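You operate a simulated robot arm through the tools that you are given. There is no shell and no other tool. Be economical: measure what you need, move in short steps, check, and stop when the job is done.

Carry out the task below with a simulated robot arm. There is one attempt and no reset: what you move stays moved.

TASK
Latch the pine board on the trestle stand and stain its middle.
Fine: red and blue latch over the board first; load the block brush at the stain tin and lay it back. A coat counts when it lies all over at full strength: go over it till it gets no stronger.

It is judged by the outcome, as a careful person would: the job done as asked, and still so three seconds after it is handed in. It fails if anything else is knocked over, pushed out of place, dropped, spilled or broken.

THE ROBOT
A 7-joint arm with a two-finger parallel gripper, fixed in place. Base frame: the origin is at the foot of the arm, x ahead of it, y to its left, z up. Lengths are in mm, angles in rad, forces in N, time in s.
With the tool pointing down near the work surface it reaches from about 200 to 740 mm from the base axis. Its first joint turns from -2.897 to 2.897 rad. Payload 1.57 kg.
Tool frame: the origin (TCP) lies between the finger pads and is the grasp point; the fingertips stand 30 mm ahead of it; z points along the fingers, y is the line along which they close. The gripper opens to 110 mm. The fingers are 24 mm wide and 12 mm thick; the gripper's body (48 by 112 mm) begins 78 mm behind the TCP.
Orientation is told as [roll, pitch, yaw] about the base's x, y, z axes, in that order, counted from this pose: with the fingers straight down and closing along the base's y, the tool's x points along the base's -x, its y along +y and its z along -z.

THE INTERFACE
- The arm moves only by the tool drive_tool. Its argument "commands" is a list that holds one entry, the list of rows, each a list of 6 numbers: the shift along the base's x, y, z in mm, then the turn, a rotation vector about the base's x, y, z in rad. In form: [[[dx, dy, dz, rx, ry, rz], ...]]. A call has 1 to 12 rows; each row is the pose to reach, as a shift and turn from the pose commanded when the call began. "claw" is the finger opening in mm, from 0 to 110, set as the call begins (left out, the last holds). Each row takes 0.2 s and may step no farther than 50 mm and 0.15 rad from the row before; otherwise, or with a gripper value out of range, the whole call is refused. Where a pose cannot be reached the arm comes as near as it can. A force on the tool above 50 N (or 10 N above the force at the start of the call, whichever is more), or a blocked arm, ends the call early, and 0.2 s more pass. Each finger travels about 45 mm/s and halts on what it meets, pressing with about 30 N; the grip force reading is that of the motor and also rises with nothing between the fingers. The clock runs only during rows and for 0.2 s after the last one: add rows that repeat a pose to give the fingers time. It gives the time, the measured TCP pose, the force on the tool (base axes), the opening and the grip force at its end, in the units of the frame above (readings bear some noise), with the torque about the TCP (base axes, N m) and any sound that the robot's microphone picked up, and new pictures: "pictures" is both (left out), scene, wrist or none.
- Cameras (640 x 400 px; columns grow to the right, rows downward): "scene" is fixed at [400.5, 496, 1368.3]; the picture's right is [-0.37, 0.93, 0.00], its down [0.85, 0.34, -0.40] and it looks along [-0.37, -0.15, -0.92] (base axes); focal length 214 px, centre (320, 200). "wrist" rides on the gripper at [70, 16, -141] in the tool frame; the picture's right is [-0.23, 0.97, 0.00], its down [-0.86, -0.20, -0.48] and it looks along [-0.47, -0.11, 0.88] (tool axes); focal length 222 px, centre (320, 200). There is no depth. A picture from a camera that has moved, and an enlarged one, comes with that camera's place and axes in the base frame and with its lens. The place of the scene camera against the robot may be out by one fixed shift of up to 25 mm in any direction.
- slide_trunk(by): slides the trunk up (or, below 0, down) by that many mm; the arm rides with it, the base frame stays. It gives what a move gives, with no picture.
- close_up(camera, box): a new picture of the part [left, top, right, bottom] of that camera's present view, enlarged. The clock stands still meanwhile.
- finish_job(): hands the job in; it is judged then, once.

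Work in short steps. Places have to be worked out from the pictures, the camera data and where the tool is seen: move nearer, look again, correct. Check each grasp and each placing, and mend what went wrong. You have 120 turns and 200 pictures in all, those below and enlarged ones among them. Open the gripper and draw the arm clear of the work before you hand the job in, unless the task says otherwise; then end with one line.

The tools are called as name(argument=value, ...) on one line, values as JSON. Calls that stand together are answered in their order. drive_tool: Moves the arm, as the interface text tells. Its arguments: {"type":"object","properties":{"commands":{"type":"array","items":{"type":"array","items":{"type":"array","items":{"type":"number"}}}},"claw":{"type":"number"},"pictures":{"type":"string","enum":["both","scene","wrist","none"]}},"required":["commands"]} The other tools are called the same way: slide_trunk (by) slides the trunk up or down; close_up (camera, box) takes an enlarged picture of a part of a camera's view; finish_job () hands the job in.

At the start:

```text
time: 0.0
tool_pos: [223.5, 465.5, 1100.5]
tcp_rot: [-0.001, 0.001, 0.0]
contact_force: [0.3, -1.1, 0.5]
torque: [0.05, 0.01, 0.01]
opening: 110.2
grasp_force: 0.0
trunk travel left (down, up): [-500.0, 90.0]
```

scene: 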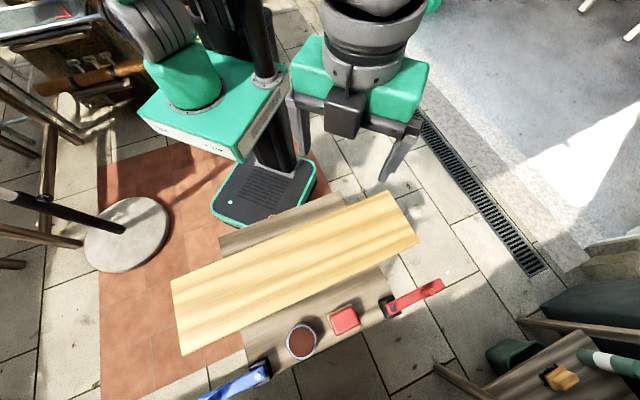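
wrist: 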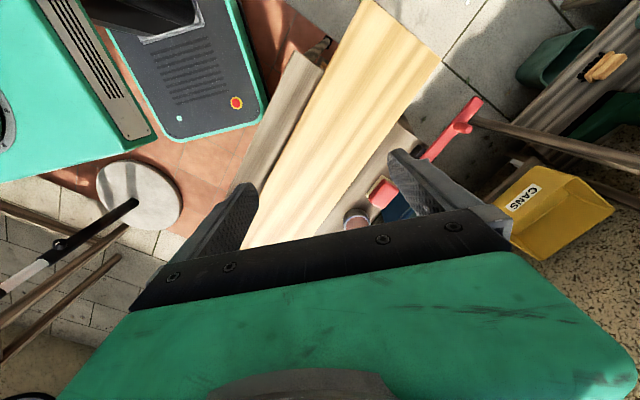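

I start by enlarging the scene picture around the stand to see the latches, brush and tin.

close_up(camera="scene", box=[160, 180, 460, 400])

close_up(camera="wrist", box=[230, 0, 510, 260])

```text
1.82 times, centred on (310, 290) of scene
camera zoom: at [400.5, 496.0, 1368.3], right [-0.37, 0.93, 0.0], down [0.85, 0.34, -0.4], along [-0.37, -0.15, -0.92], focal length 390 px, centre (338, 36)
```

zoom: 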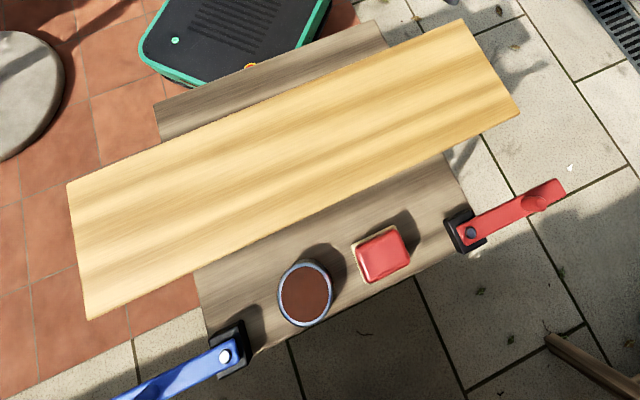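

```text
1.54 times, centred on (370, 130) of wrist
camera zoom: at [153.4, 482.7, 1243.2], right [0.23, 0.97, 0.0], down [0.86, -0.2, 0.48], along [0.47, -0.11, -0.88], focal length 342 px, centre (243, 308)
```

zoom: 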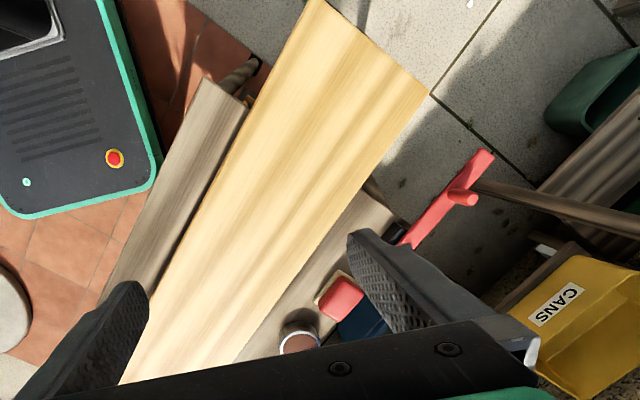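

Triangulating the two views puts the brush top near (435,577,753), the tin near (515,493), the red pivot near (364,683) and the blue pivot near (619,426). The board runs diagonally with its middle near (343,412). I move nearer to refine these.

drive_tool(commands=[[[25, 25, -30, 0, 0, 0], [50, 50, -60, 0, 0, 0], [75, 75, -90, 0, 0, 0], [100, 95, -120, 0, 0, 0], [106, 95, -150, 0, 0, 0], [106, 95, -150, 0, 0, 0]]], pictures="both")

```text
time: 1.4
tool_pos: [328.1, 560.1, 949.8]
tcp_rot: [0.0, 0.0, -0.001]
contact_force: [0.1, -0.4, 0.4]
torque: [0.0, 0.01, 0.0]
opening: 110.3
grasp_force: 0.1
trunk travel left (down, up): [-500.0, 90.0]
camera wrist: at [258.1, 577.0, 1091.3], right [0.23, 0.97, 0.0], down [0.86, -0.2, 0.48], along [0.47, -0.11, -0.88], focal length 222 px, centre (320, 200)
```

scene: 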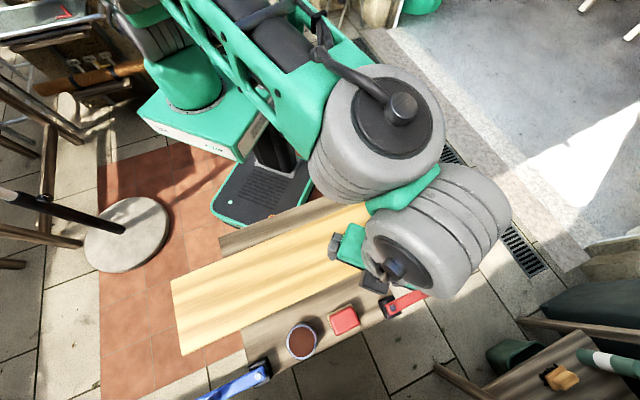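
wrist: 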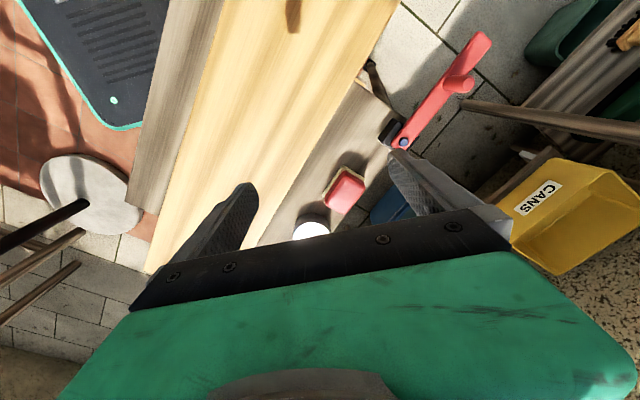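

Re-triangulating: red peg top is about (299,734,808) and the red pivot (365,675) with its top at z≈770. I approach above the red peg to see whether it can be reached.

drive_tool(commands=[[[0, 40, 0, 0, 0, 0], [0, 80, 0, 0, 0, 0], [-15, 125, 0, 0, 0, 0], [-29, 165, -10, 0, 0, 0], [-29, 173, -50, 0, 0, 0], [-29, 173, -80, 0, 0, 0], [-29, 173, -80, 0, 0, 0]]])

```text
time: 3.0
tool_pos: [272.1, 653.4, 887.2]
tcp_rot: [0.0, 0.0, 0.001]
contact_force: [-0.1, -1.3, -0.5]
torque: [0.0, 0.03, -0.03]
opening: 110.2
grasp_force: 0.0
out of reach, approached as far as the arm can: row 2, 3, 4, 5, 6, 7
trunk travel left (down, up): [-500.0, 90.0]
camera wrist: at [200.4, 671.0, 1030.0], right [0.23, 0.97, 0.0], down [0.85, -0.2, 0.48], along [0.47, -0.11, -0.88], focal length 222 px, centre (320, 200)
```

scene: 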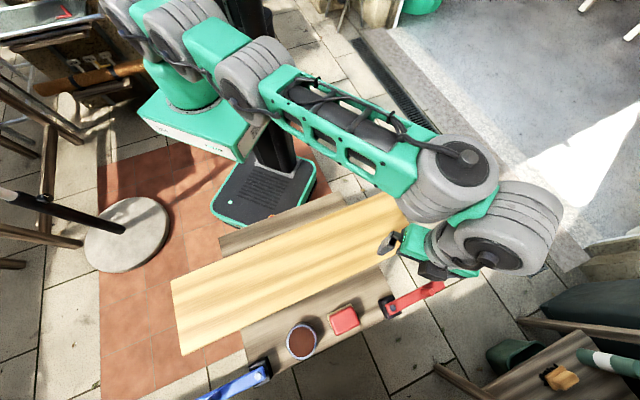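
wrist: 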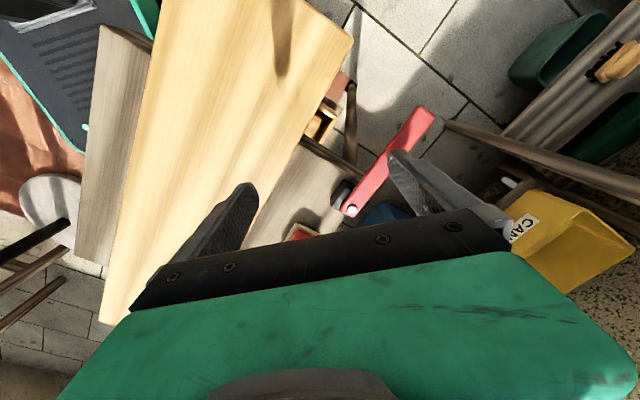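

The arm is stretched at 708 mm radius with the shoulder apparently high. I draw back and up, then lower the trunk for better reach.

drive_tool(commands=[[[0, -40, 20, 0, 0, 0], [0, -70, 60, 0, 0, 0], [0, -90, 100, 0, 0, 0], [0, -100, 140, 0, 0, 0], [0, -100, 180, 0, 0, 0]]], pictures="none")

slide_trunk(by=-200)

```text
time: 4.2
tool_pos: [271.7, 553.7, 1069.9]
tcp_rot: [-0.001, -0.001, 0.001]
contact_force: [-0.1, 0.0, 0.6]
torque: [0.0, 0.01, 0.02]
opening: 109.9
grasp_force: 0.0
trunk travel left (down, up): [-500.0, 90.0]
```

```text
time: 6.4
tool_pos: [271.7, 553.6, 870.1]
tcp_rot: [-0.001, 0.001, 0.001]
contact_force: [-0.1, -0.1, -0.9]
torque: [0.03, 0.02, 0.01]
opening: 109.9
grasp_force: 0.1
trunk travel left (down, up): [-300.0, 290.0]
```

TCP is now at z 870 with the trunk 200 lower. I try again toward the red peg, staying above its top.

drive_tool(commands=[[[7, 45, 0, 0, 0, 0], [14, 90, 0, 0, 0, 0], [21, 135, 0, 0, 0, 0], [27, 180, 0, 0, 0, 0], [27, 180, 0, 0, 0, 0]]])

```text
time: 7.6
tool_pos: [272.9, 621.3, 859.9]
tcp_rot: [-0.001, 0.0, -0.002]
contact_force: [-0.8, 0.0, -0.2]
torque: [-0.01, 0.0, 0.02]
opening: 110.0
grasp_force: 0.0
out of reach, approached as far as the arm can: row 2, 3, 4, 5
trunk travel left (down, up): [-300.0, 290.0]
camera wrist: at [202.4, 638.0, 1001.6], right [0.23, 0.97, 0.0], down [0.86, -0.2, 0.48], along [0.47, -0.11, -0.88], focal length 222 px, centre (320, 200)
```

scene: 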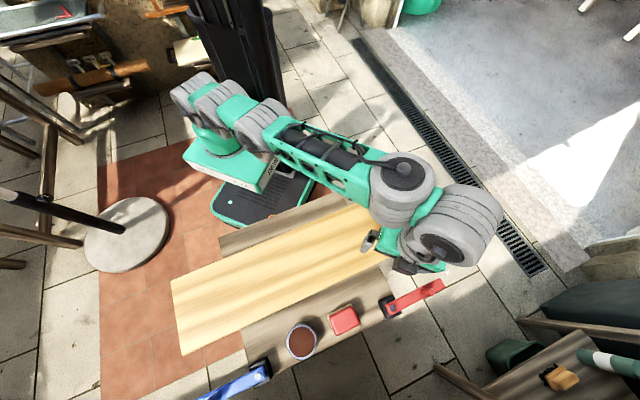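
wrist: 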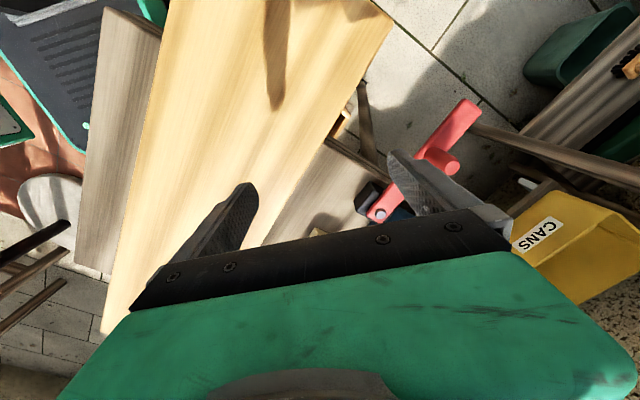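

At trunk −200 the reach shrank; comparing both tries, the best trunk height is about −100. I raise it by 100 and tilt the tool outward (about x) to gain radius.

slide_trunk(by=100)

drive_tool(commands=[[[5, -20, -10, 0.14, 0, 0], [10, -20, -20, 0.28, 0, 0], [15, 0, -40, 0.42, 0, 0], [20, 20, -60, 0.55, 0, 0], [26, 50, -80, 0.55, 0, 0], [26, 80, -90, 0.55, 0, 0], [26, 95, -90, 0.55, 0, 0]]], claw=70)

```text
time: 8.9
tool_pos: [273.3, 621.5, 958.2]
tcp_rot: [0.0, 0.0, -0.001]
contact_force: [-0.1, -0.3, 0.6]
torque: [0.0, 0.01, 0.03]
opening: 109.9
grasp_force: 0.1
trunk travel left (down, up): [-400.0, 190.0]
```

```text
time: 10.5
tool_pos: [298.8, 716.9, 869.4]
tcp_rot: [0.549, 0.0, -0.001]
contact_force: [-0.4, -0.5, 0.3]
torque: [-0.03, 0.02, 0.01]
opening: 69.9
grasp_force: 0.0
out of reach, approached as far as the arm can: row 1
trunk travel left (down, up): [-400.0, 190.0]
camera wrist: at [228.2, 656.9, 999.5], right [0.23, 0.83, 0.51], down [0.86, -0.42, 0.3], along [0.47, 0.37, -0.81], focal length 222 px, centre (320, 200)
```

scene: 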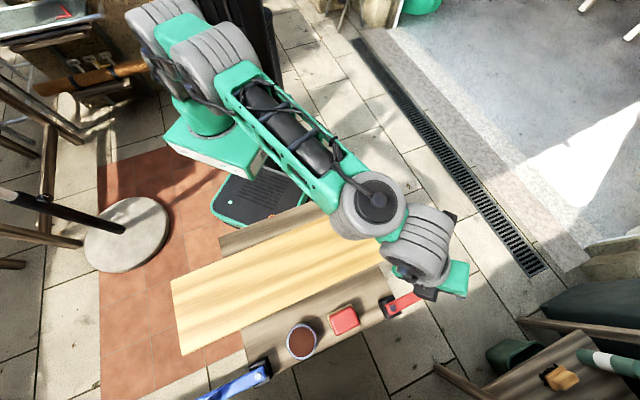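
wrist: 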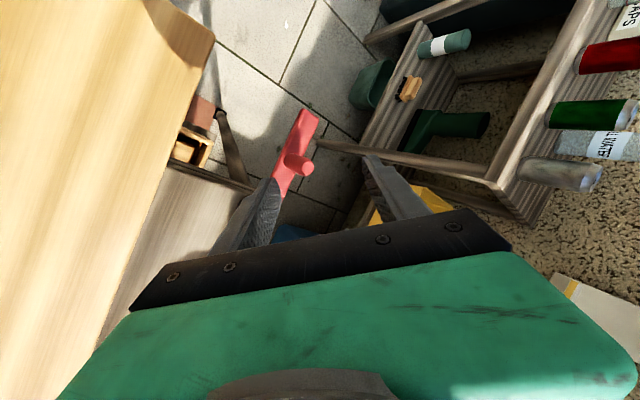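

Tilted, the arm reaches easily. I enlarge the wrist view to refine the peg's place.

close_up(camera="wrist", box=[210, 80, 410, 250])

close_up(camera="scene", box=[340, 240, 500, 340])

```text
2.35 times, centred on (310, 165) of wrist
camera zoom: at [228.2, 656.9, 999.5], right [0.23, 0.83, 0.51], down [0.86, -0.42, 0.3], along [0.47, 0.37, -0.81], focal length 523 px, centre (344, 282)
```

zoom: 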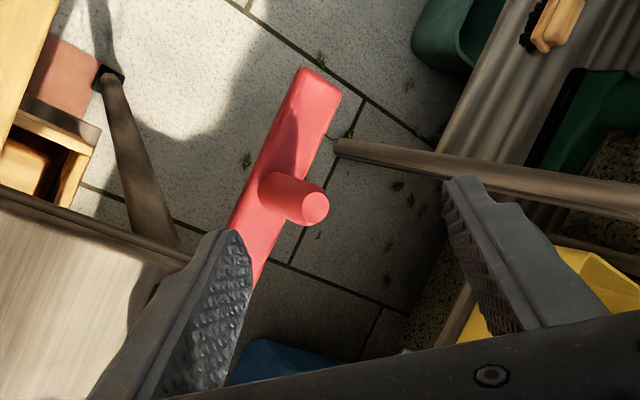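

```text
4.00 times, centred on (420, 290) of scene
camera zoom: at [400.5, 496.0, 1368.3], right [-0.37, 0.93, 0.0], down [0.85, 0.34, -0.4], along [-0.37, -0.15, -0.92], focal length 858 px, centre (-80, -160)
```

zoom: 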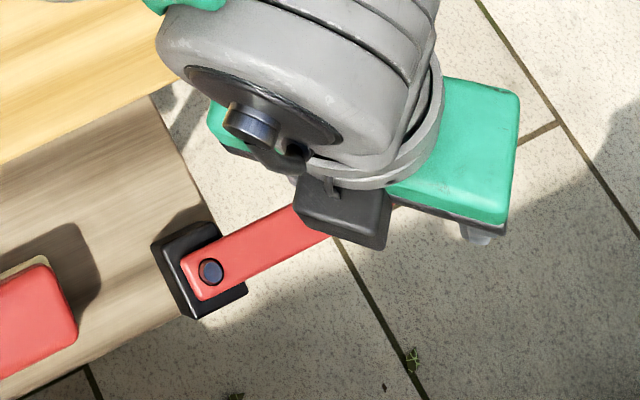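

The peg is at about (300,738), its top at ~806 and arm top at ~760. I'll straddle the peg loosely (opening 42) and then sweep it along an arc; first I come down part way and check.

drive_tool(commands=[[[-4, 10, 0, 0, 0, 0], [-4, 10, -15, 0, 0, 0], [-4, 10, -30, 0, 0, 0], [-4, 10, -30, 0, 0, 0]]], claw=42)

close_up(camera="wrist", box=[210, 80, 410, 250])

```text
time: 11.5
tool_pos: [294.7, 724.5, 839.2]
tcp_rot: [0.549, 0.001, 0.0]
contact_force: [-0.8, -0.8, 0.2]
torque: [0.01, 0.01, 0.0]
opening: 42.0
grasp_force: 0.0
trunk travel left (down, up): [-400.0, 190.0]
camera wrist: at [224.9, 666.3, 968.6], right [0.23, 0.83, 0.51], down [0.85, -0.42, 0.3], along [0.47, 0.37, -0.81], focal length 222 px, centre (320, 200)
```

scene: 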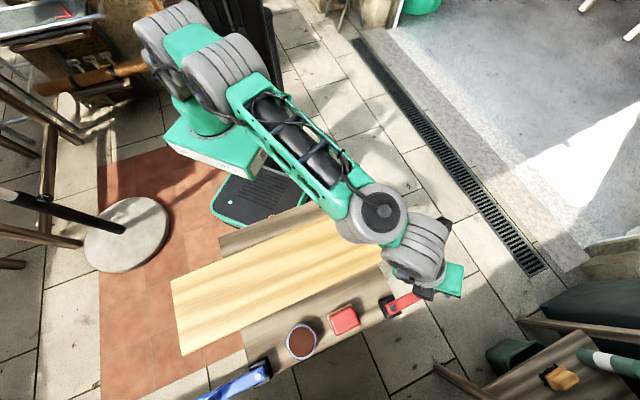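
wrist: 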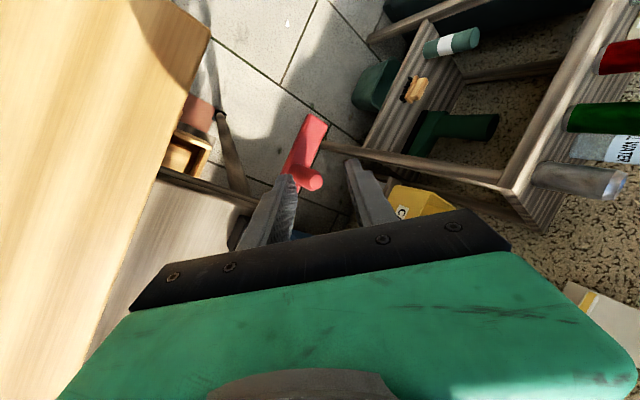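

```text
2.35 times, centred on (310, 165) of wrist
camera zoom: at [224.9, 666.3, 968.6], right [0.23, 0.83, 0.51], down [0.85, -0.42, 0.3], along [0.47, 0.37, -0.81], focal length 523 px, centre (344, 282)
```

zoom: 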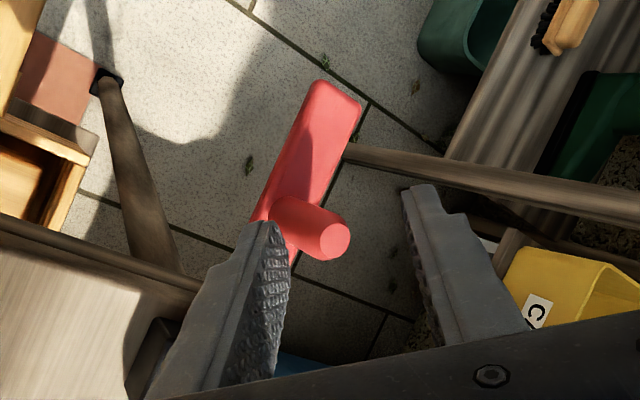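

The peg refines to (302,741). I shift by (3,3) and lower to straddle it.

drive_tool(commands=[[[3, 4, 0, 0, 0, 0], [3, 4, -16, 0, 0, 0], [3, 4, -31, 0, 0, 0], [3, 4, -31, 0, 0, 0]]], pictures="none")

close_up(camera="wrist", box=[210, 80, 410, 250])

```text
time: 12.5
tool_pos: [299.0, 729.4, 808.0]
tcp_rot: [0.55, 0.001, -0.001]
contact_force: [0.0, 0.2, -0.4]
torque: [0.01, -0.02, 0.04]
opening: 41.9
grasp_force: 0.0
trunk travel left (down, up): [-400.0, 190.0]
```

```text
2.35 times, centred on (310, 165) of wrist
camera zoom: at [228.0, 670.3, 937.8], right [0.23, 0.83, 0.51], down [0.86, -0.42, 0.3], along [0.47, 0.37, -0.81], focal length 523 px, centre (344, 282)
```

zoom: 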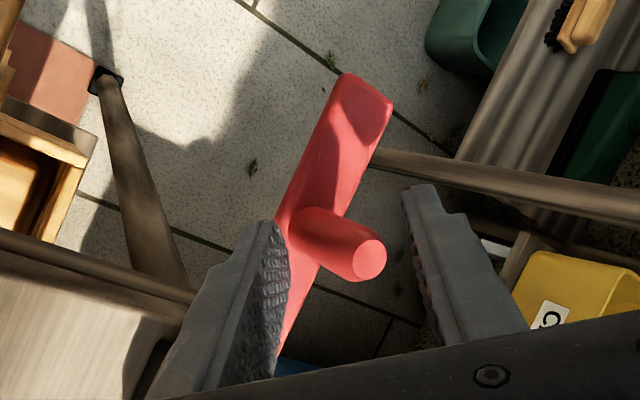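

The peg sits between the fingers with no contact. I sweep the first 45° of the arc and check that the latch follows.

drive_tool(commands=[[[0, -5, 0, 0, 0, 0], [-4, -13, 0, 0, 0, 0], [-10, -20, 0, 0, 0, 0], [-16, -28, 0, 0, 0, 0], [-21, -39, 0, 0, 0, 0], [-25, -50, 0, 0, 0, 0], [-25, -50, 0, 0, 0, 0]]], pictures="both")

```text
time: 14.1
tool_pos: [274.4, 680.9, 808.4]
tcp_rot: [0.549, 0.0, 0.0]
contact_force: [-0.2, -0.2, 0.2]
torque: [0.03, -0.02, 0.01]
opening: 42.6
grasp_force: 0.4
trunk travel left (down, up): [-400.0, 190.0]
camera wrist: at [202.7, 621.1, 938.3], right [0.23, 0.83, 0.51], down [0.85, -0.42, 0.3], along [0.47, 0.37, -0.81], focal length 222 px, centre (320, 200)
```

scene: 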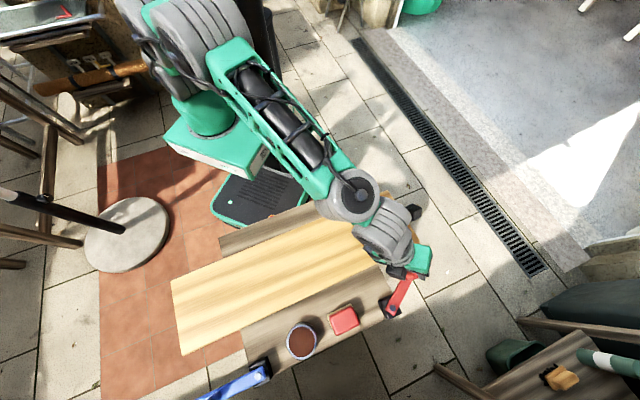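
wrist: 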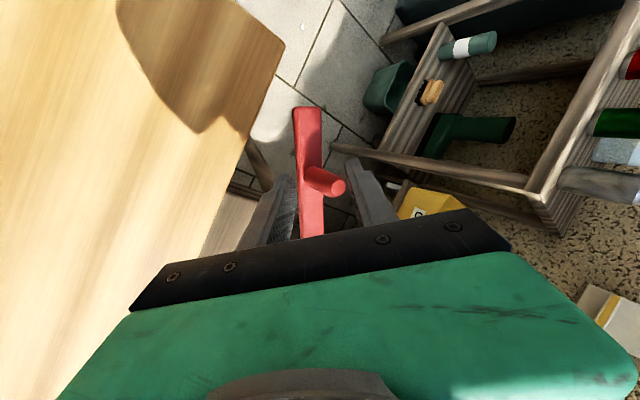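

The latch follows without noticeable force. The board top triangulates to z≈750, so the fingers (lowest ≈765) clear it; I finish the arc to about 225°.

drive_tool(commands=[[[-2, -12, 0, 0, 0, 0], [-3, -24, 0, 0, 0, 0], [-2, -36, 0, 0, 0, 0], [0, -48, 0, 0, 0, 0], [4, -59, 0, 0, 0, 0], [9, -70, 0, 0, 0, 0], [16, -80, 0, 0, 0, 0], [24, -89, 0, 0, 0, 0], [24, -89, 0, 0, 0, 0]]], pictures="both")

```text
time: 16.1
tool_pos: [297.5, 592.2, 809.1]
tcp_rot: [0.551, 0.0, 0.002]
contact_force: [-1.3, 4.4, 1.6]
torque: [0.11, 0.0, 0.08]
opening: 46.1
grasp_force: 2.2
trunk travel left (down, up): [-400.0, 190.0]
camera wrist: at [226.6, 533.3, 938.8], right [0.23, 0.83, 0.51], down [0.86, -0.42, 0.3], along [0.47, 0.37, -0.8], focal length 222 px, centre (320, 200)
```

scene: 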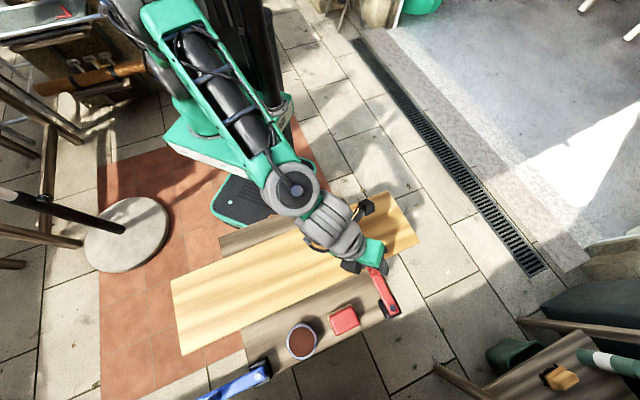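
wrist: 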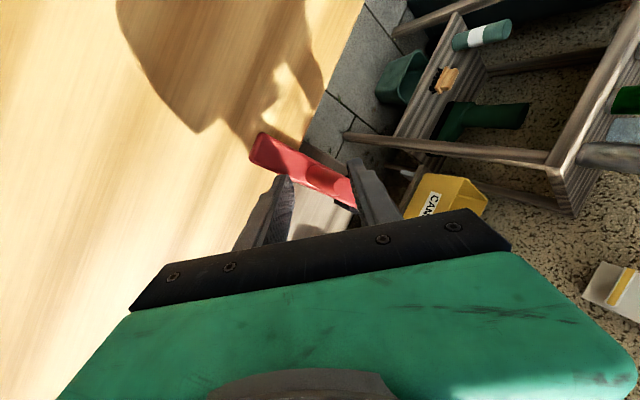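

The red latch lies over the board, with a slight resistance at the end. I back off, lift clear and inspect.

drive_tool(commands=[[[-3, 6, 0, 0, 0, 0], [-3, 6, 20, 0, 0, 0], [-3, 6, 50, 0, 0, 0], [-3, -30, 90, 0, 0, 0], [0, -70, 120, -0.13, 0, 0], [20, -110, 140, -0.27, 0, 0], [40, -150, 150, -0.41, 0, 0], [60, -190, 150, -0.55, 0, 0], [60, -190, 150, -0.55, 0, 0]]], pictures="both")

close_up(camera="scene", box=[180, 240, 420, 400])

```text
refused: row 4 steps farther than a row can; nothing moved
```

```text
2.50 times, centred on (300, 320) of scene
camera zoom: at [400.5, 496.0, 1368.3], right [-0.37, 0.93, 0.0], down [0.85, 0.34, -0.4], along [-0.37, -0.15, -0.92], focal length 536 px, centre (370, -100)
```

zoom: 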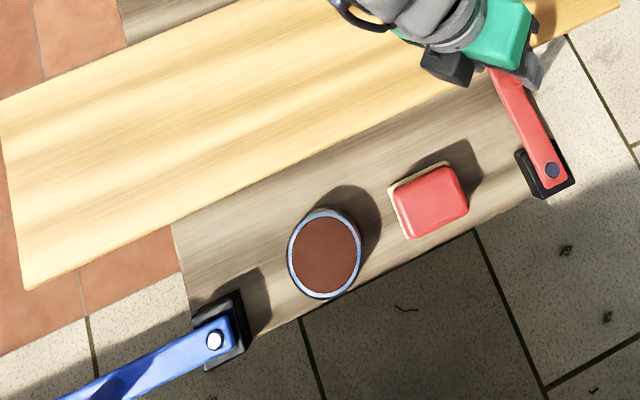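

One row stepped too far, so I repeat the retreat with smaller steps.

drive_tool(commands=[[[-3, 6, 0, 0, 0, 0], [-3, 6, 20, 0, 0, 0], [-3, 6, 55, 0, 0, 0], [-3, -20, 90, 0, 0, 0], [0, -55, 110, -0.13, 0, 0], [20, -85, 130, -0.27, 0, 0], [40, -115, 140, -0.41, 0, 0], [60, -155, 150, -0.55, 0, 0], [80, -190, 150, -0.55, 0, 0], [80, -190, 150, -0.55, 0, 0]]], pictures="both")

close_up(camera="scene", box=[180, 220, 420, 380])

```text
time: 18.3
tool_pos: [377.5, 400.7, 957.3]
tcp_rot: [0.0, 0.001, 0.0]
contact_force: [0.7, -0.2, -0.1]
torque: [0.02, 0.02, 0.0]
opening: 42.0
grasp_force: 0.1
trunk travel left (down, up): [-400.0, 190.0]
camera wrist: at [307.2, 418.3, 1100.0], right [0.23, 0.97, 0.0], down [0.86, -0.2, 0.48], along [0.47, -0.11, -0.88], focal length 222 px, centre (320, 200)
```

scene: 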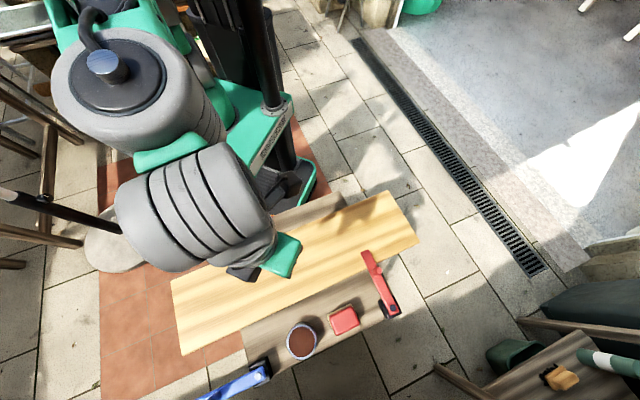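
wrist: 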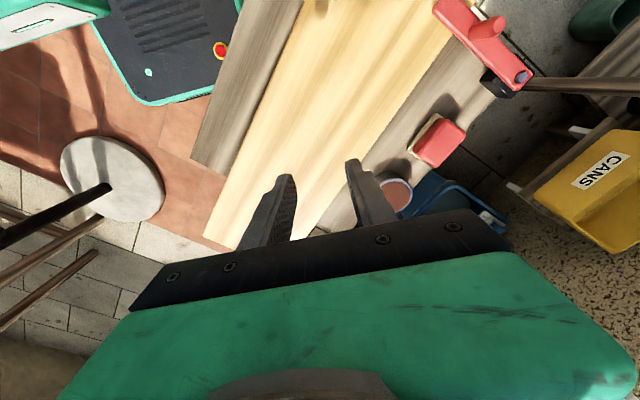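

```text
2.50 times, centred on (300, 300) of scene
camera zoom: at [400.5, 496.0, 1368.3], right [-0.37, 0.93, 0.0], down [0.85, 0.34, -0.4], along [-0.37, -0.15, -0.92], focal length 536 px, centre (370, -50)
```

zoom: 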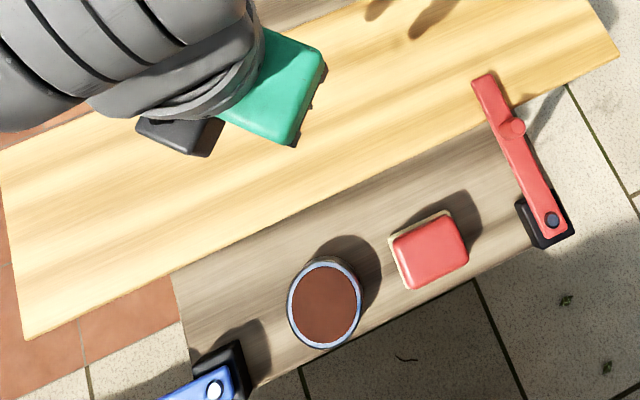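

The red latch is square over the board edge. Now I move over toward the blue latch to measure it with the wrist camera.

drive_tool(commands=[[[30, -25, 0, 0, 0, 0], [60, -50, 0, 0, 0, 0], [90, -70, 0, 0, 0, 0], [120, -85, 0, 0, 0, 0], [120, -85, 0, 0, 0, 0]]], pictures="both")

```text
time: 19.5
tool_pos: [496.0, 314.7, 959.3]
tcp_rot: [0.0, -0.001, 0.0]
contact_force: [-0.1, -0.3, -0.2]
torque: [-0.01, -0.01, 0.03]
opening: 42.4
grasp_force: 0.0
trunk travel left (down, up): [-400.0, 190.0]
camera wrist: at [424.5, 332.0, 1100.9], right [0.23, 0.97, 0.0], down [0.86, -0.2, 0.48], along [0.47, -0.11, -0.88], focal length 222 px, centre (320, 200)
```

scene: 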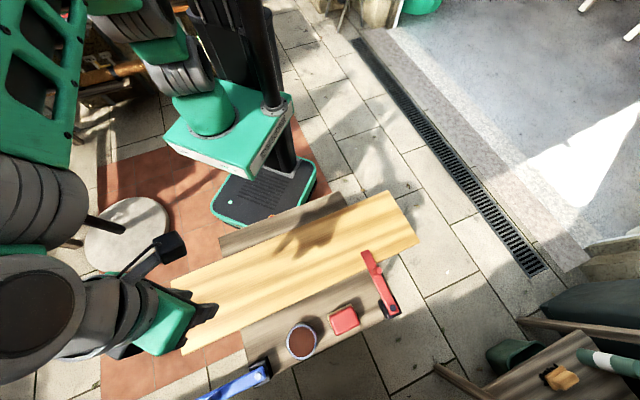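
wrist: 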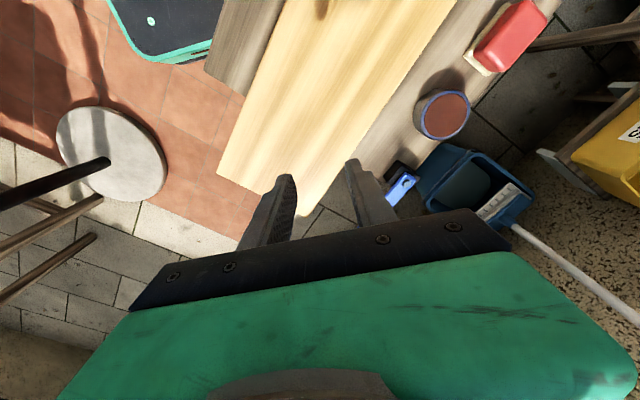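

The tin's rim is near (509,493,769) and the blue pivot near (605,431). I turn the gripper +90° so its fingers close along x for the blue peg.

drive_tool(commands=[[[6, 0, 0, 0, 0, 0.143], [12, 0, 0, 0, 0, 0.286], [18, 0, 0, 0, 0, 0.429], [24, 0, 0, 0, 0, 0.571], [30, 0, 0, 0, 0, 0.714], [36, 0, 0, 0, 0, 0.857], [42, 0, 0, 0, 0, 1.0], [48, 0, 0, 0, 0, 1.143], [54, 0, 0, 0, 0, 1.285], [60, 0, 0, 0, 0, 1.43], [60, 0, 0, 0, 0, 1.571], [60, 0, 0, 0, 0, 1.571]]], pictures="both")

```text
time: 22.1
tool_pos: [556.6, 315.8, 958.7]
tcp_rot: [0.001, -0.001, 1.571]
contact_force: [0.0, -0.3, -0.9]
torque: [-0.01, 0.03, 0.0]
opening: 41.8
grasp_force: 0.0
trunk travel left (down, up): [-400.0, 190.0]
camera wrist: at [539.7, 247.1, 1100.8], right [-0.97, 0.23, 0.0], down [0.2, 0.86, 0.48], along [0.11, 0.47, -0.88], focal length 222 px, centre (320, 200)
```

scene: 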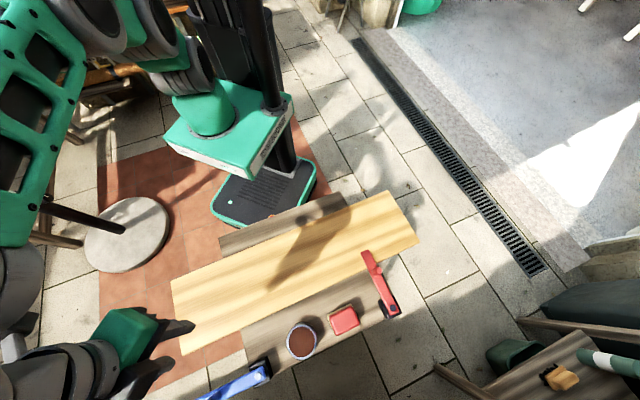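
wrist: 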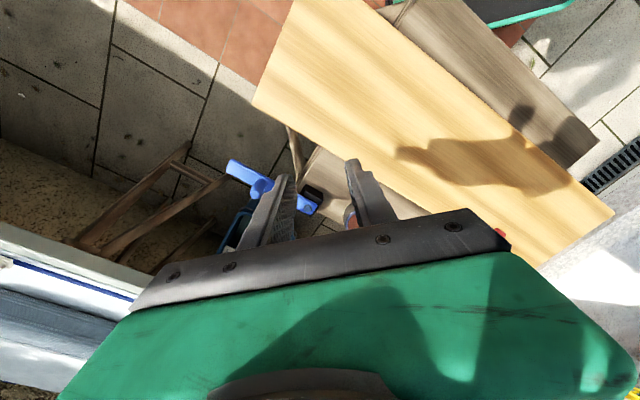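

The blue latch with its peg is in view; I enlarge it.

close_up(camera="wrist", box=[200, 130, 380, 240])

```text
3.56 times, centred on (290, 185) of wrist
camera zoom: at [539.7, 247.1, 1100.8], right [-0.97, 0.23, 0.0], down [0.2, 0.86, 0.48], along [0.11, 0.47, -0.88], focal length 790 px, centre (427, 253)
```

zoom: 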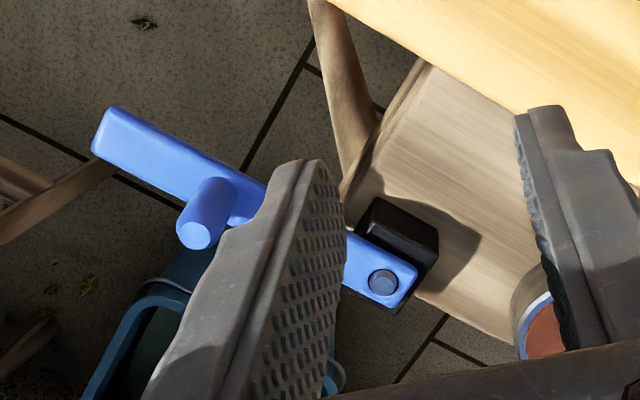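

Peg ≈ (668,373), pivot ≈ (605,435). A smaller tilt of 0.35 suffices here; I move to hover above the peg, 45 mm higher than the working height.

drive_tool(commands=[[[20, 10, -10, 0, -0.12, 0], [40, 20, -20, 0, -0.24, 0], [60, 30, -40, 0, -0.35, 0], [80, 42, -60, 0, -0.35, 0], [95, 52, -80, 0, -0.35, 0], [106, 57, -100, 0, -0.35, 0], [106, 57, -105, 0, -0.35, 0], [106, 57, -105, 0, -0.35, 0]]], pictures="both")

close_up(camera="wrist", box=[200, 100, 400, 240])

```text
time: 23.9
tool_pos: [662.7, 373.0, 853.5]
tcp_rot: [-0.351, -0.001, 1.573]
contact_force: [0.0, 0.0, -0.9]
torque: [0.01, 0.0, -0.02]
opening: 42.1
grasp_force: 0.1
trunk travel left (down, up): [-400.0, 190.0]
camera wrist: at [598.3, 303.6, 981.8], right [-0.91, 0.23, -0.33], down [0.02, 0.86, 0.52], along [0.4, 0.47, -0.79], focal length 222 px, centre (320, 200)
```

scene: 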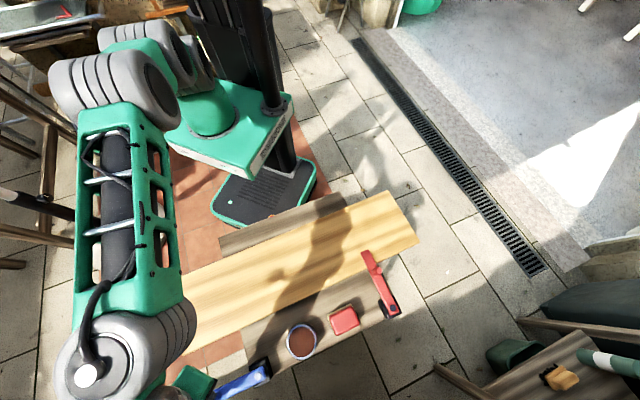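
wrist: 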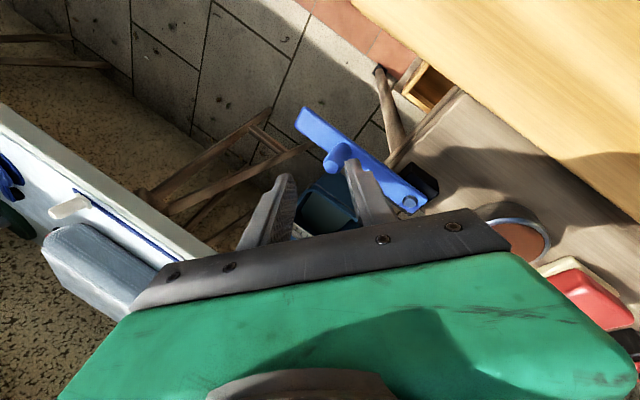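

```text
2.86 times, centred on (300, 170) of wrist
camera zoom: at [598.3, 303.6, 981.8], right [-0.91, 0.23, -0.33], down [0.02, 0.86, 0.52], along [0.4, 0.47, -0.79], focal length 635 px, centre (377, 286)
```

zoom: 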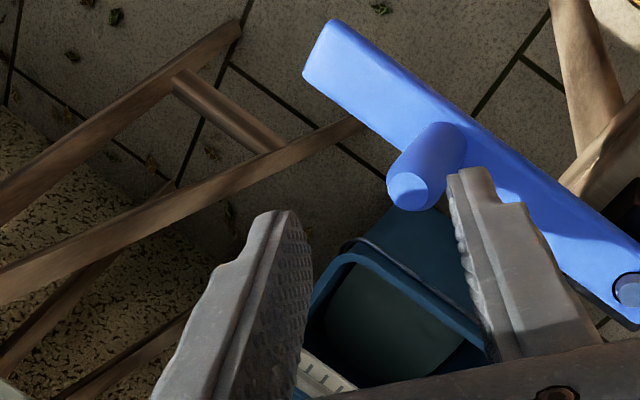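

The peg checks out at (668.5,374) and pivot (606,434.5). I lower straight down to straddle the peg.

drive_tool(commands=[[[-2, 1, -16, 0, 0, 0], [-2, 1, -32, 0, 0, 0], [-2, 1, -47, 0, 0, 0], [-2, 1, -47, 0, 0, 0]]], pictures="none")

close_up(camera="wrist", box=[200, 100, 400, 240])

```text
time: 24.9
tool_pos: [660.1, 373.3, 805.6]
tcp_rot: [-0.351, 0.0, 1.573]
contact_force: [-0.6, -0.3, -0.2]
torque: [0.0, 0.0, 0.01]
opening: 42.1
grasp_force: 0.0
trunk travel left (down, up): [-400.0, 190.0]
```

```text
2.86 times, centred on (300, 170) of wrist
camera zoom: at [596.2, 304.5, 934.7], right [-0.91, 0.23, -0.33], down [0.02, 0.86, 0.52], along [0.4, 0.47, -0.79], focal length 635 px, centre (377, 286)
```

zoom: 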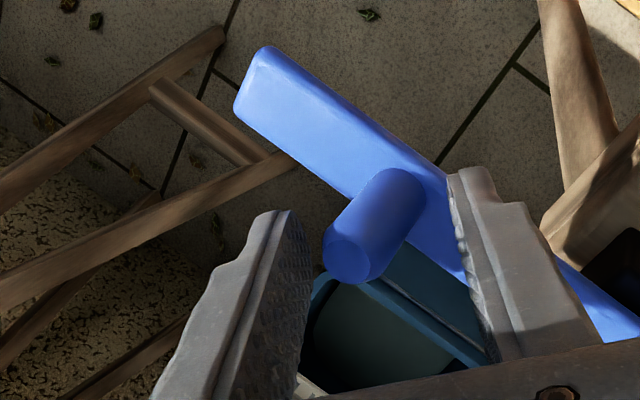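

The peg is between the fingers. I sweep the first half of the arc about the blue pivot.

drive_tool(commands=[[[-8, 0, 0, 0, 0, 0], [-17, -8, 0, 0, 0, 0], [-27, -15, 0, 0, 0, 0], [-37, -20, 0, 0, 0, 0], [-48, -23, 0, 0, 0, 0], [-59, -25, 0, 0, 0, 0], [-70, -26, 0, 0, 0, 0], [-70, -26, 0, 0, 0, 0]]], pictures="wrist")

```text
time: 26.7
tool_pos: [589.5, 346.4, 805.7]
tcp_rot: [-0.35, 0.002, 1.572]
contact_force: [0.5, -0.3, -0.6]
torque: [0.0, 0.01, -0.01]
opening: 42.1
grasp_force: 0.0
trunk travel left (down, up): [-400.0, 190.0]
camera wrist: at [526.0, 279.2, 934.3], right [-0.92, 0.23, -0.33], down [0.02, 0.86, 0.52], along [0.4, 0.47, -0.79], focal length 222 px, centre (320, 200)
```

wrist: 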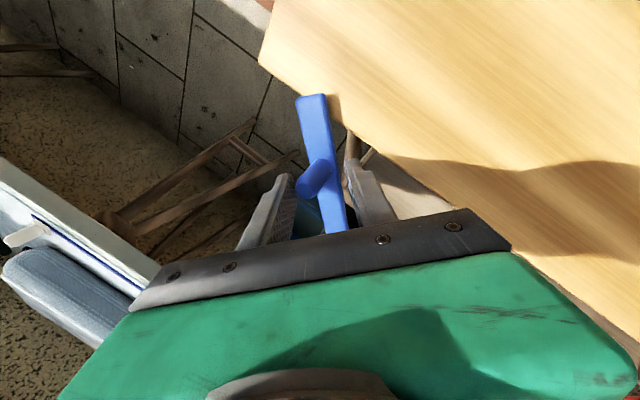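

It follows. I complete the second half of the arc.

drive_tool(commands=[[[-11, 1, 0, 0, 0, 0], [-23, 3, 0, 0, 0, 0], [-34, 7, 0, 0, 0, 0], [-44, 12, 0, 0, 0, 0], [-53, 18, 0, 0, 0, 0], [-62, 26, 0, 0, 0, 0], [-63, 27, 0, 0, 0, 0]]], pictures="wrist")

```text
time: 28.3
tool_pos: [527.5, 374.7, 806.1]
tcp_rot: [-0.351, 0.0, 1.571]
contact_force: [2.3, -0.5, 0.2]
torque: [-0.01, -0.05, -0.01]
opening: 43.9
grasp_force: 1.1
trunk travel left (down, up): [-400.0, 190.0]
camera wrist: at [463.3, 306.3, 935.0], right [-0.91, 0.23, -0.33], down [0.02, 0.85, 0.52], along [0.4, 0.47, -0.79], focal length 222 px, centre (320, 200)
```

wrist: 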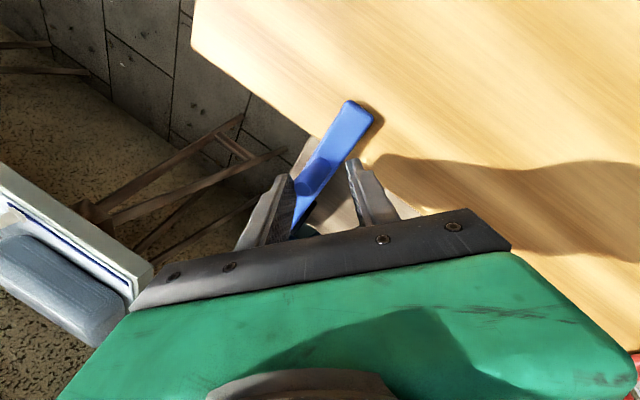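

The blue latch lies over the board too. I back off, lift, level the tool and look at both latches.

drive_tool(commands=[[[6, 0, 0, 0, 0, 0], [6, 0, 25, 0, 0, 0], [6, 0, 65, 0, 0, 0], [-15, 0, 100, 0, 0.12, 0], [-40, 0, 130, 0, 0.24, 0], [-70, -10, 160, 0, 0.35, 0], [-100, -20, 190, 0, 0.35, 0], [-100, -20, 190, 0, 0.35, 0]]], pictures="both")

close_up(camera="scene", box=[160, 200, 440, 380])

```text
time: 30.1
tool_pos: [426.9, 356.0, 997.8]
tcp_rot: [0.0, 0.0, 1.571]
contact_force: [0.0, 0.0, 0.3]
torque: [-0.01, 0.0, -0.03]
opening: 42.4
grasp_force: 0.0
trunk travel left (down, up): [-400.0, 190.0]
camera wrist: at [409.5, 287.0, 1139.2], right [-0.97, 0.23, 0.0], down [0.2, 0.86, 0.48], along [0.11, 0.47, -0.88], focal length 222 px, centre (320, 200)
```

scene: 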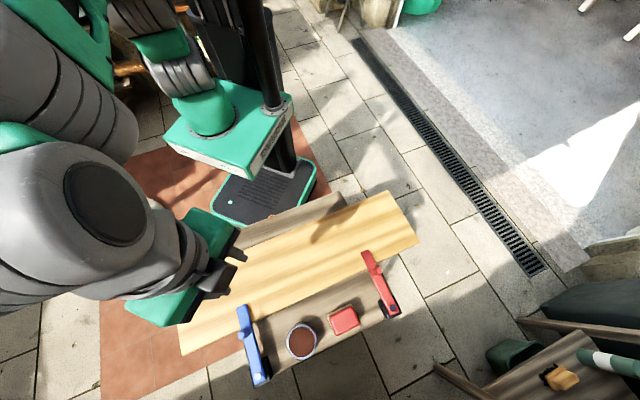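
wrist: 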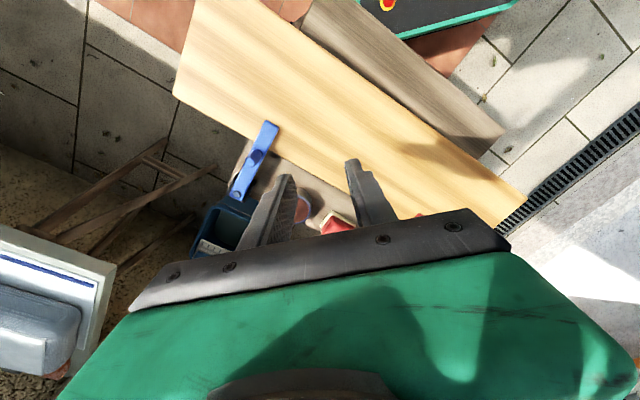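

```text
2.22 times, centred on (300, 290) of scene
camera zoom: at [400.5, 496.0, 1368.3], right [-0.37, 0.93, 0.0], down [0.85, 0.34, -0.4], along [-0.37, -0.15, -0.92], focal length 477 px, centre (364, 0)
```

zoom: 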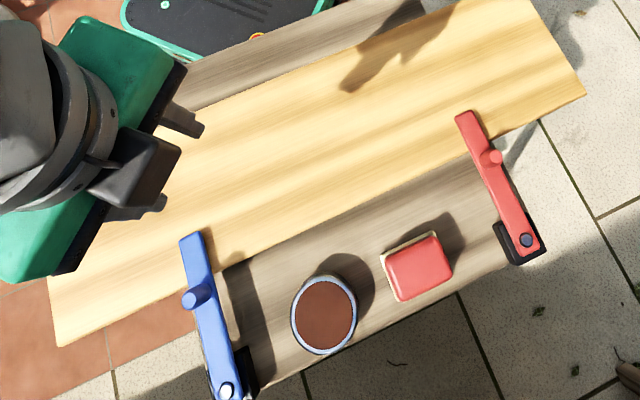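

Both latches lie over the board. Next the brush: block about 65 × 46 mm centred near (434,573), long side along the board. I turn to yaw 2.356 so the fingers close across its short side, and look from the blue side.

drive_tool(commands=[[[17, 14, -10, 0, 0, 0.131], [34, 28, -20, 0, 0, 0.262], [51, 42, -30, 0, 0, 0.393], [68, 56, -45, 0, 0, 0.524], [85, 70, -60, 0, 0, 0.655], [103, 84, -68, 0, 0, 0.785], [103, 84, -68, 0, 0, 0.785]]], claw=80, pictures="wrist")

close_up(camera="wrist", box=[220, 80, 440, 220])

```text
time: 31.7
tool_pos: [531.6, 436.5, 928.3]
tcp_rot: [0.001, -0.002, 2.359]
contact_force: [0.3, 0.7, -0.7]
torque: [-0.03, 0.03, 0.01]
opening: 79.9
grasp_force: 0.0
trunk travel left (down, up): [-400.0, 190.0]
camera wrist: at [568.5, 377.9, 1070.6], right [-0.85, -0.53, 0.0], down [-0.46, 0.75, 0.48], along [-0.25, 0.41, -0.88], focal length 222 px, centre (320, 200)
```

wrist: 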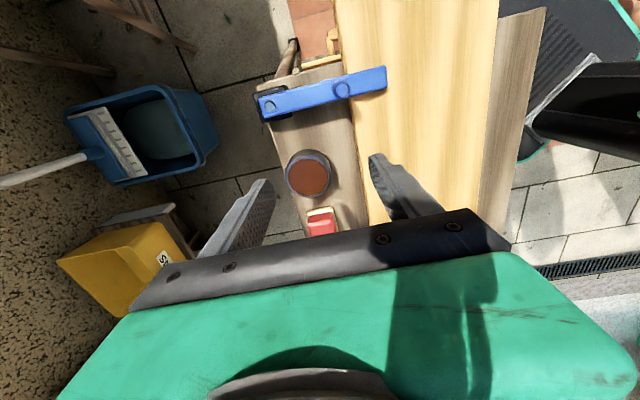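

```text
2.86 times, centred on (330, 150) of wrist
camera zoom: at [568.5, 377.9, 1070.6], right [-0.85, -0.53, 0.0], down [-0.46, 0.75, 0.48], along [-0.25, 0.41, -0.88], focal length 635 px, centre (291, 343)
```

zoom: 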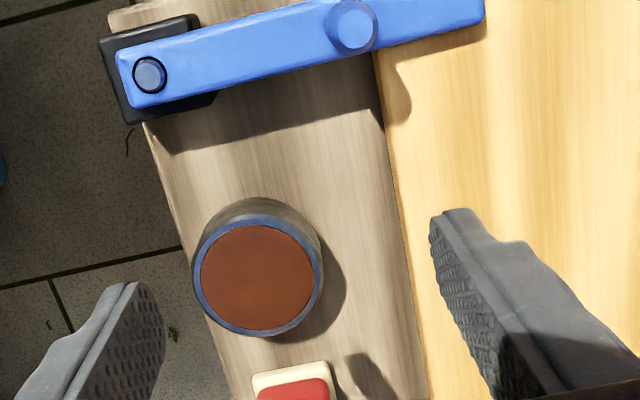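

The tin outer diameter is about 68 mm. I move further back toward the blue side so the whole brush comes into view.

drive_tool(commands=[[[25, -25, 0, 0, 0, 0], [50, -50, 0, 0, 0, 0], [64, -64, 0, 0, 0, 0], [64, -64, 0, 0, 0, 0]]], pictures="wrist")

close_up(camera="wrist", box=[240, 80, 440, 220])

```text
time: 32.7
tool_pos: [594.9, 374.9, 929.1]
tcp_rot: [0.001, 0.0, 2.357]
contact_force: [0.2, 0.5, -0.3]
torque: [0.03, 0.0, 0.01]
opening: 79.9
grasp_force: 0.1
trunk travel left (down, up): [-400.0, 190.0]
camera wrist: at [632.3, 314.2, 1071.9], right [-0.85, -0.53, 0.0], down [-0.46, 0.75, 0.48], along [-0.25, 0.41, -0.88], focal length 222 px, centre (320, 200)
```

wrist: 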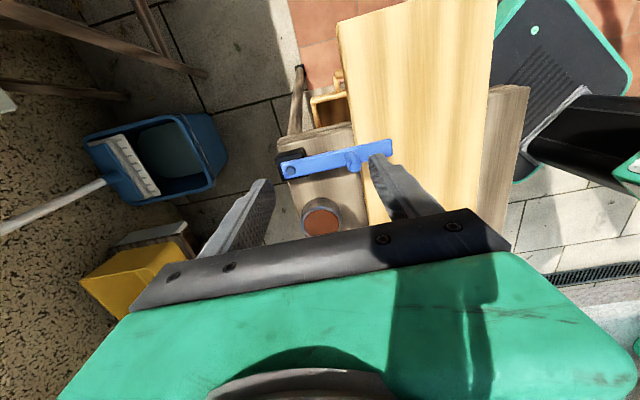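

```text
2.86 times, centred on (340, 150) of wrist
camera zoom: at [632.3, 314.2, 1071.9], right [-0.85, -0.53, 0.0], down [-0.46, 0.75, 0.48], along [-0.25, 0.41, -0.88], focal length 635 px, centre (263, 343)
```

zoom: 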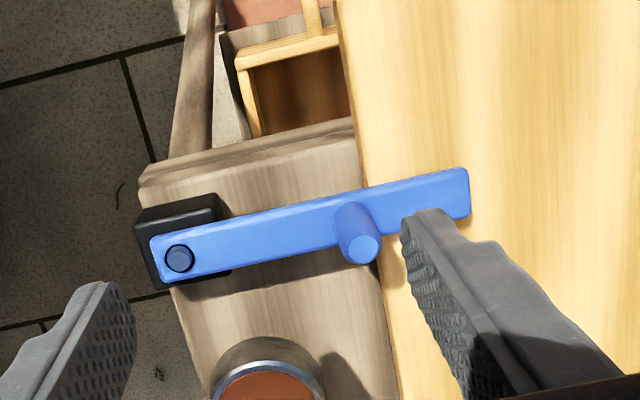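

The camera's downward image direction is toward +a, so I must move the other way: I place the gripper near the brush so the camera hangs over tin and brush.

drive_tool(commands=[[[-30, 36, 0, 0, 0, 0], [-60, 72, 0, 0, 0, 0], [-90, 108, 0, 0, 0, 0], [-120, 144, 0, 0, 0, 0], [-150, 180, 0, 0, 0, 0], [-165, 198, 0, 0, 0, 0], [-165, 198, 0, 0, 0, 0]]], pictures="wrist")

close_up(camera="wrist", box=[230, 50, 430, 190])

```text
time: 34.3
tool_pos: [428.5, 553.7, 922.6]
tcp_rot: [0.0, 0.0, 2.355]
contact_force: [-0.1, -0.2, 1.0]
torque: [-0.01, -0.02, 0.01]
opening: 80.0
grasp_force: 0.0
out of reach, approached as far as the arm can: row 5, 6, 7
trunk travel left (down, up): [-400.0, 190.0]
camera wrist: at [464.9, 494.8, 1065.4], right [-0.85, -0.53, 0.0], down [-0.46, 0.75, 0.48], along [-0.25, 0.41, -0.88], focal length 222 px, centre (320, 200)
```

wrist: 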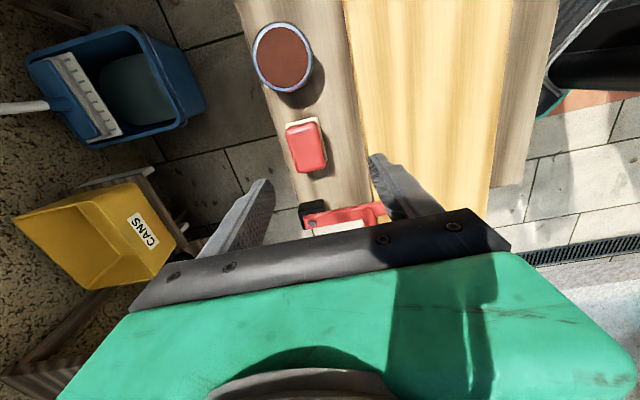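

```text
2.86 times, centred on (330, 120) of wrist
camera zoom: at [464.9, 494.8, 1065.4], right [-0.85, -0.53, 0.0], down [-0.46, 0.75, 0.48], along [-0.25, 0.41, -0.88], focal length 635 px, centre (291, 429)
```

zoom: 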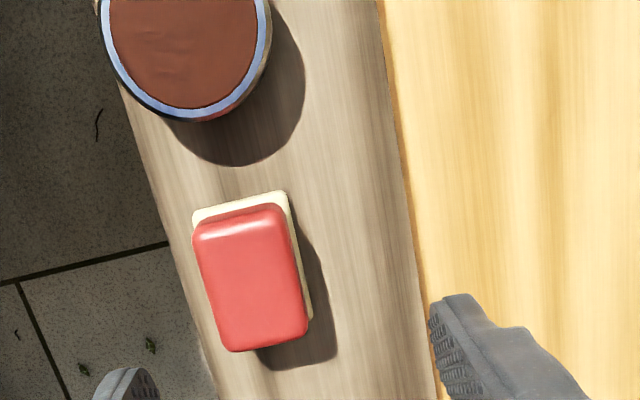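

Brush centre refines to (437,577), top z≈760, aligned with the board; the tin centre is (514,498). I go down toward the brush, stopping above it.

drive_tool(commands=[[[0, 0, -40, 0, 0, 0], [3, 8, -80, 0, 0, 0], [8, 18, -105, 0, 0, 0], [9, 23, -120, 0, 0, 0], [9, 23, -120, 0, 0, 0]]], pictures="both")

```text
time: 35.5
tool_pos: [434.5, 575.6, 804.2]
tcp_rot: [0.001, -0.002, 2.357]
contact_force: [-0.2, 0.5, -0.1]
torque: [0.0, 0.01, 0.02]
opening: 79.6
grasp_force: 0.0
trunk travel left (down, up): [-400.0, 190.0]
camera wrist: at [470.7, 516.2, 946.8], right [-0.85, -0.53, 0.0], down [-0.46, 0.75, 0.48], along [-0.25, 0.41, -0.88], focal length 222 px, centre (320, 200)
```

scene: 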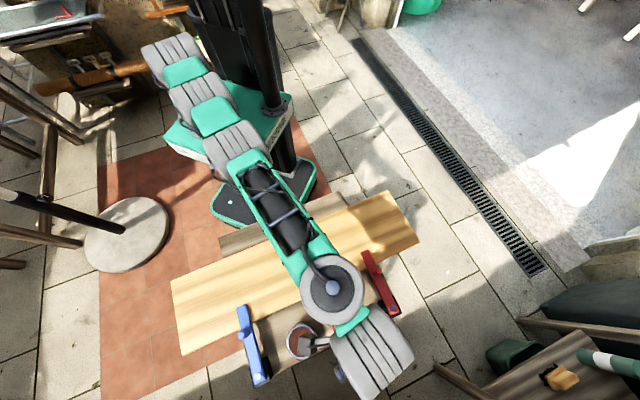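
wrist: 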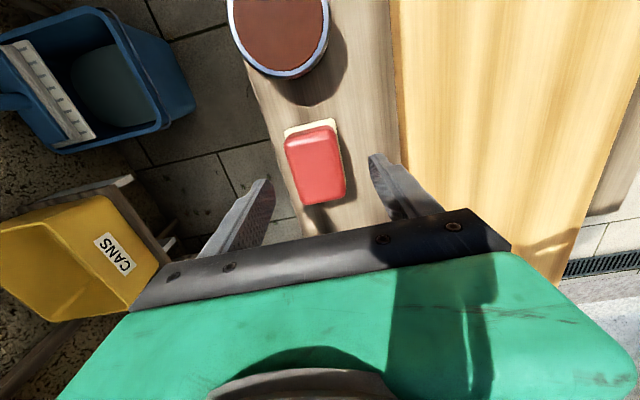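

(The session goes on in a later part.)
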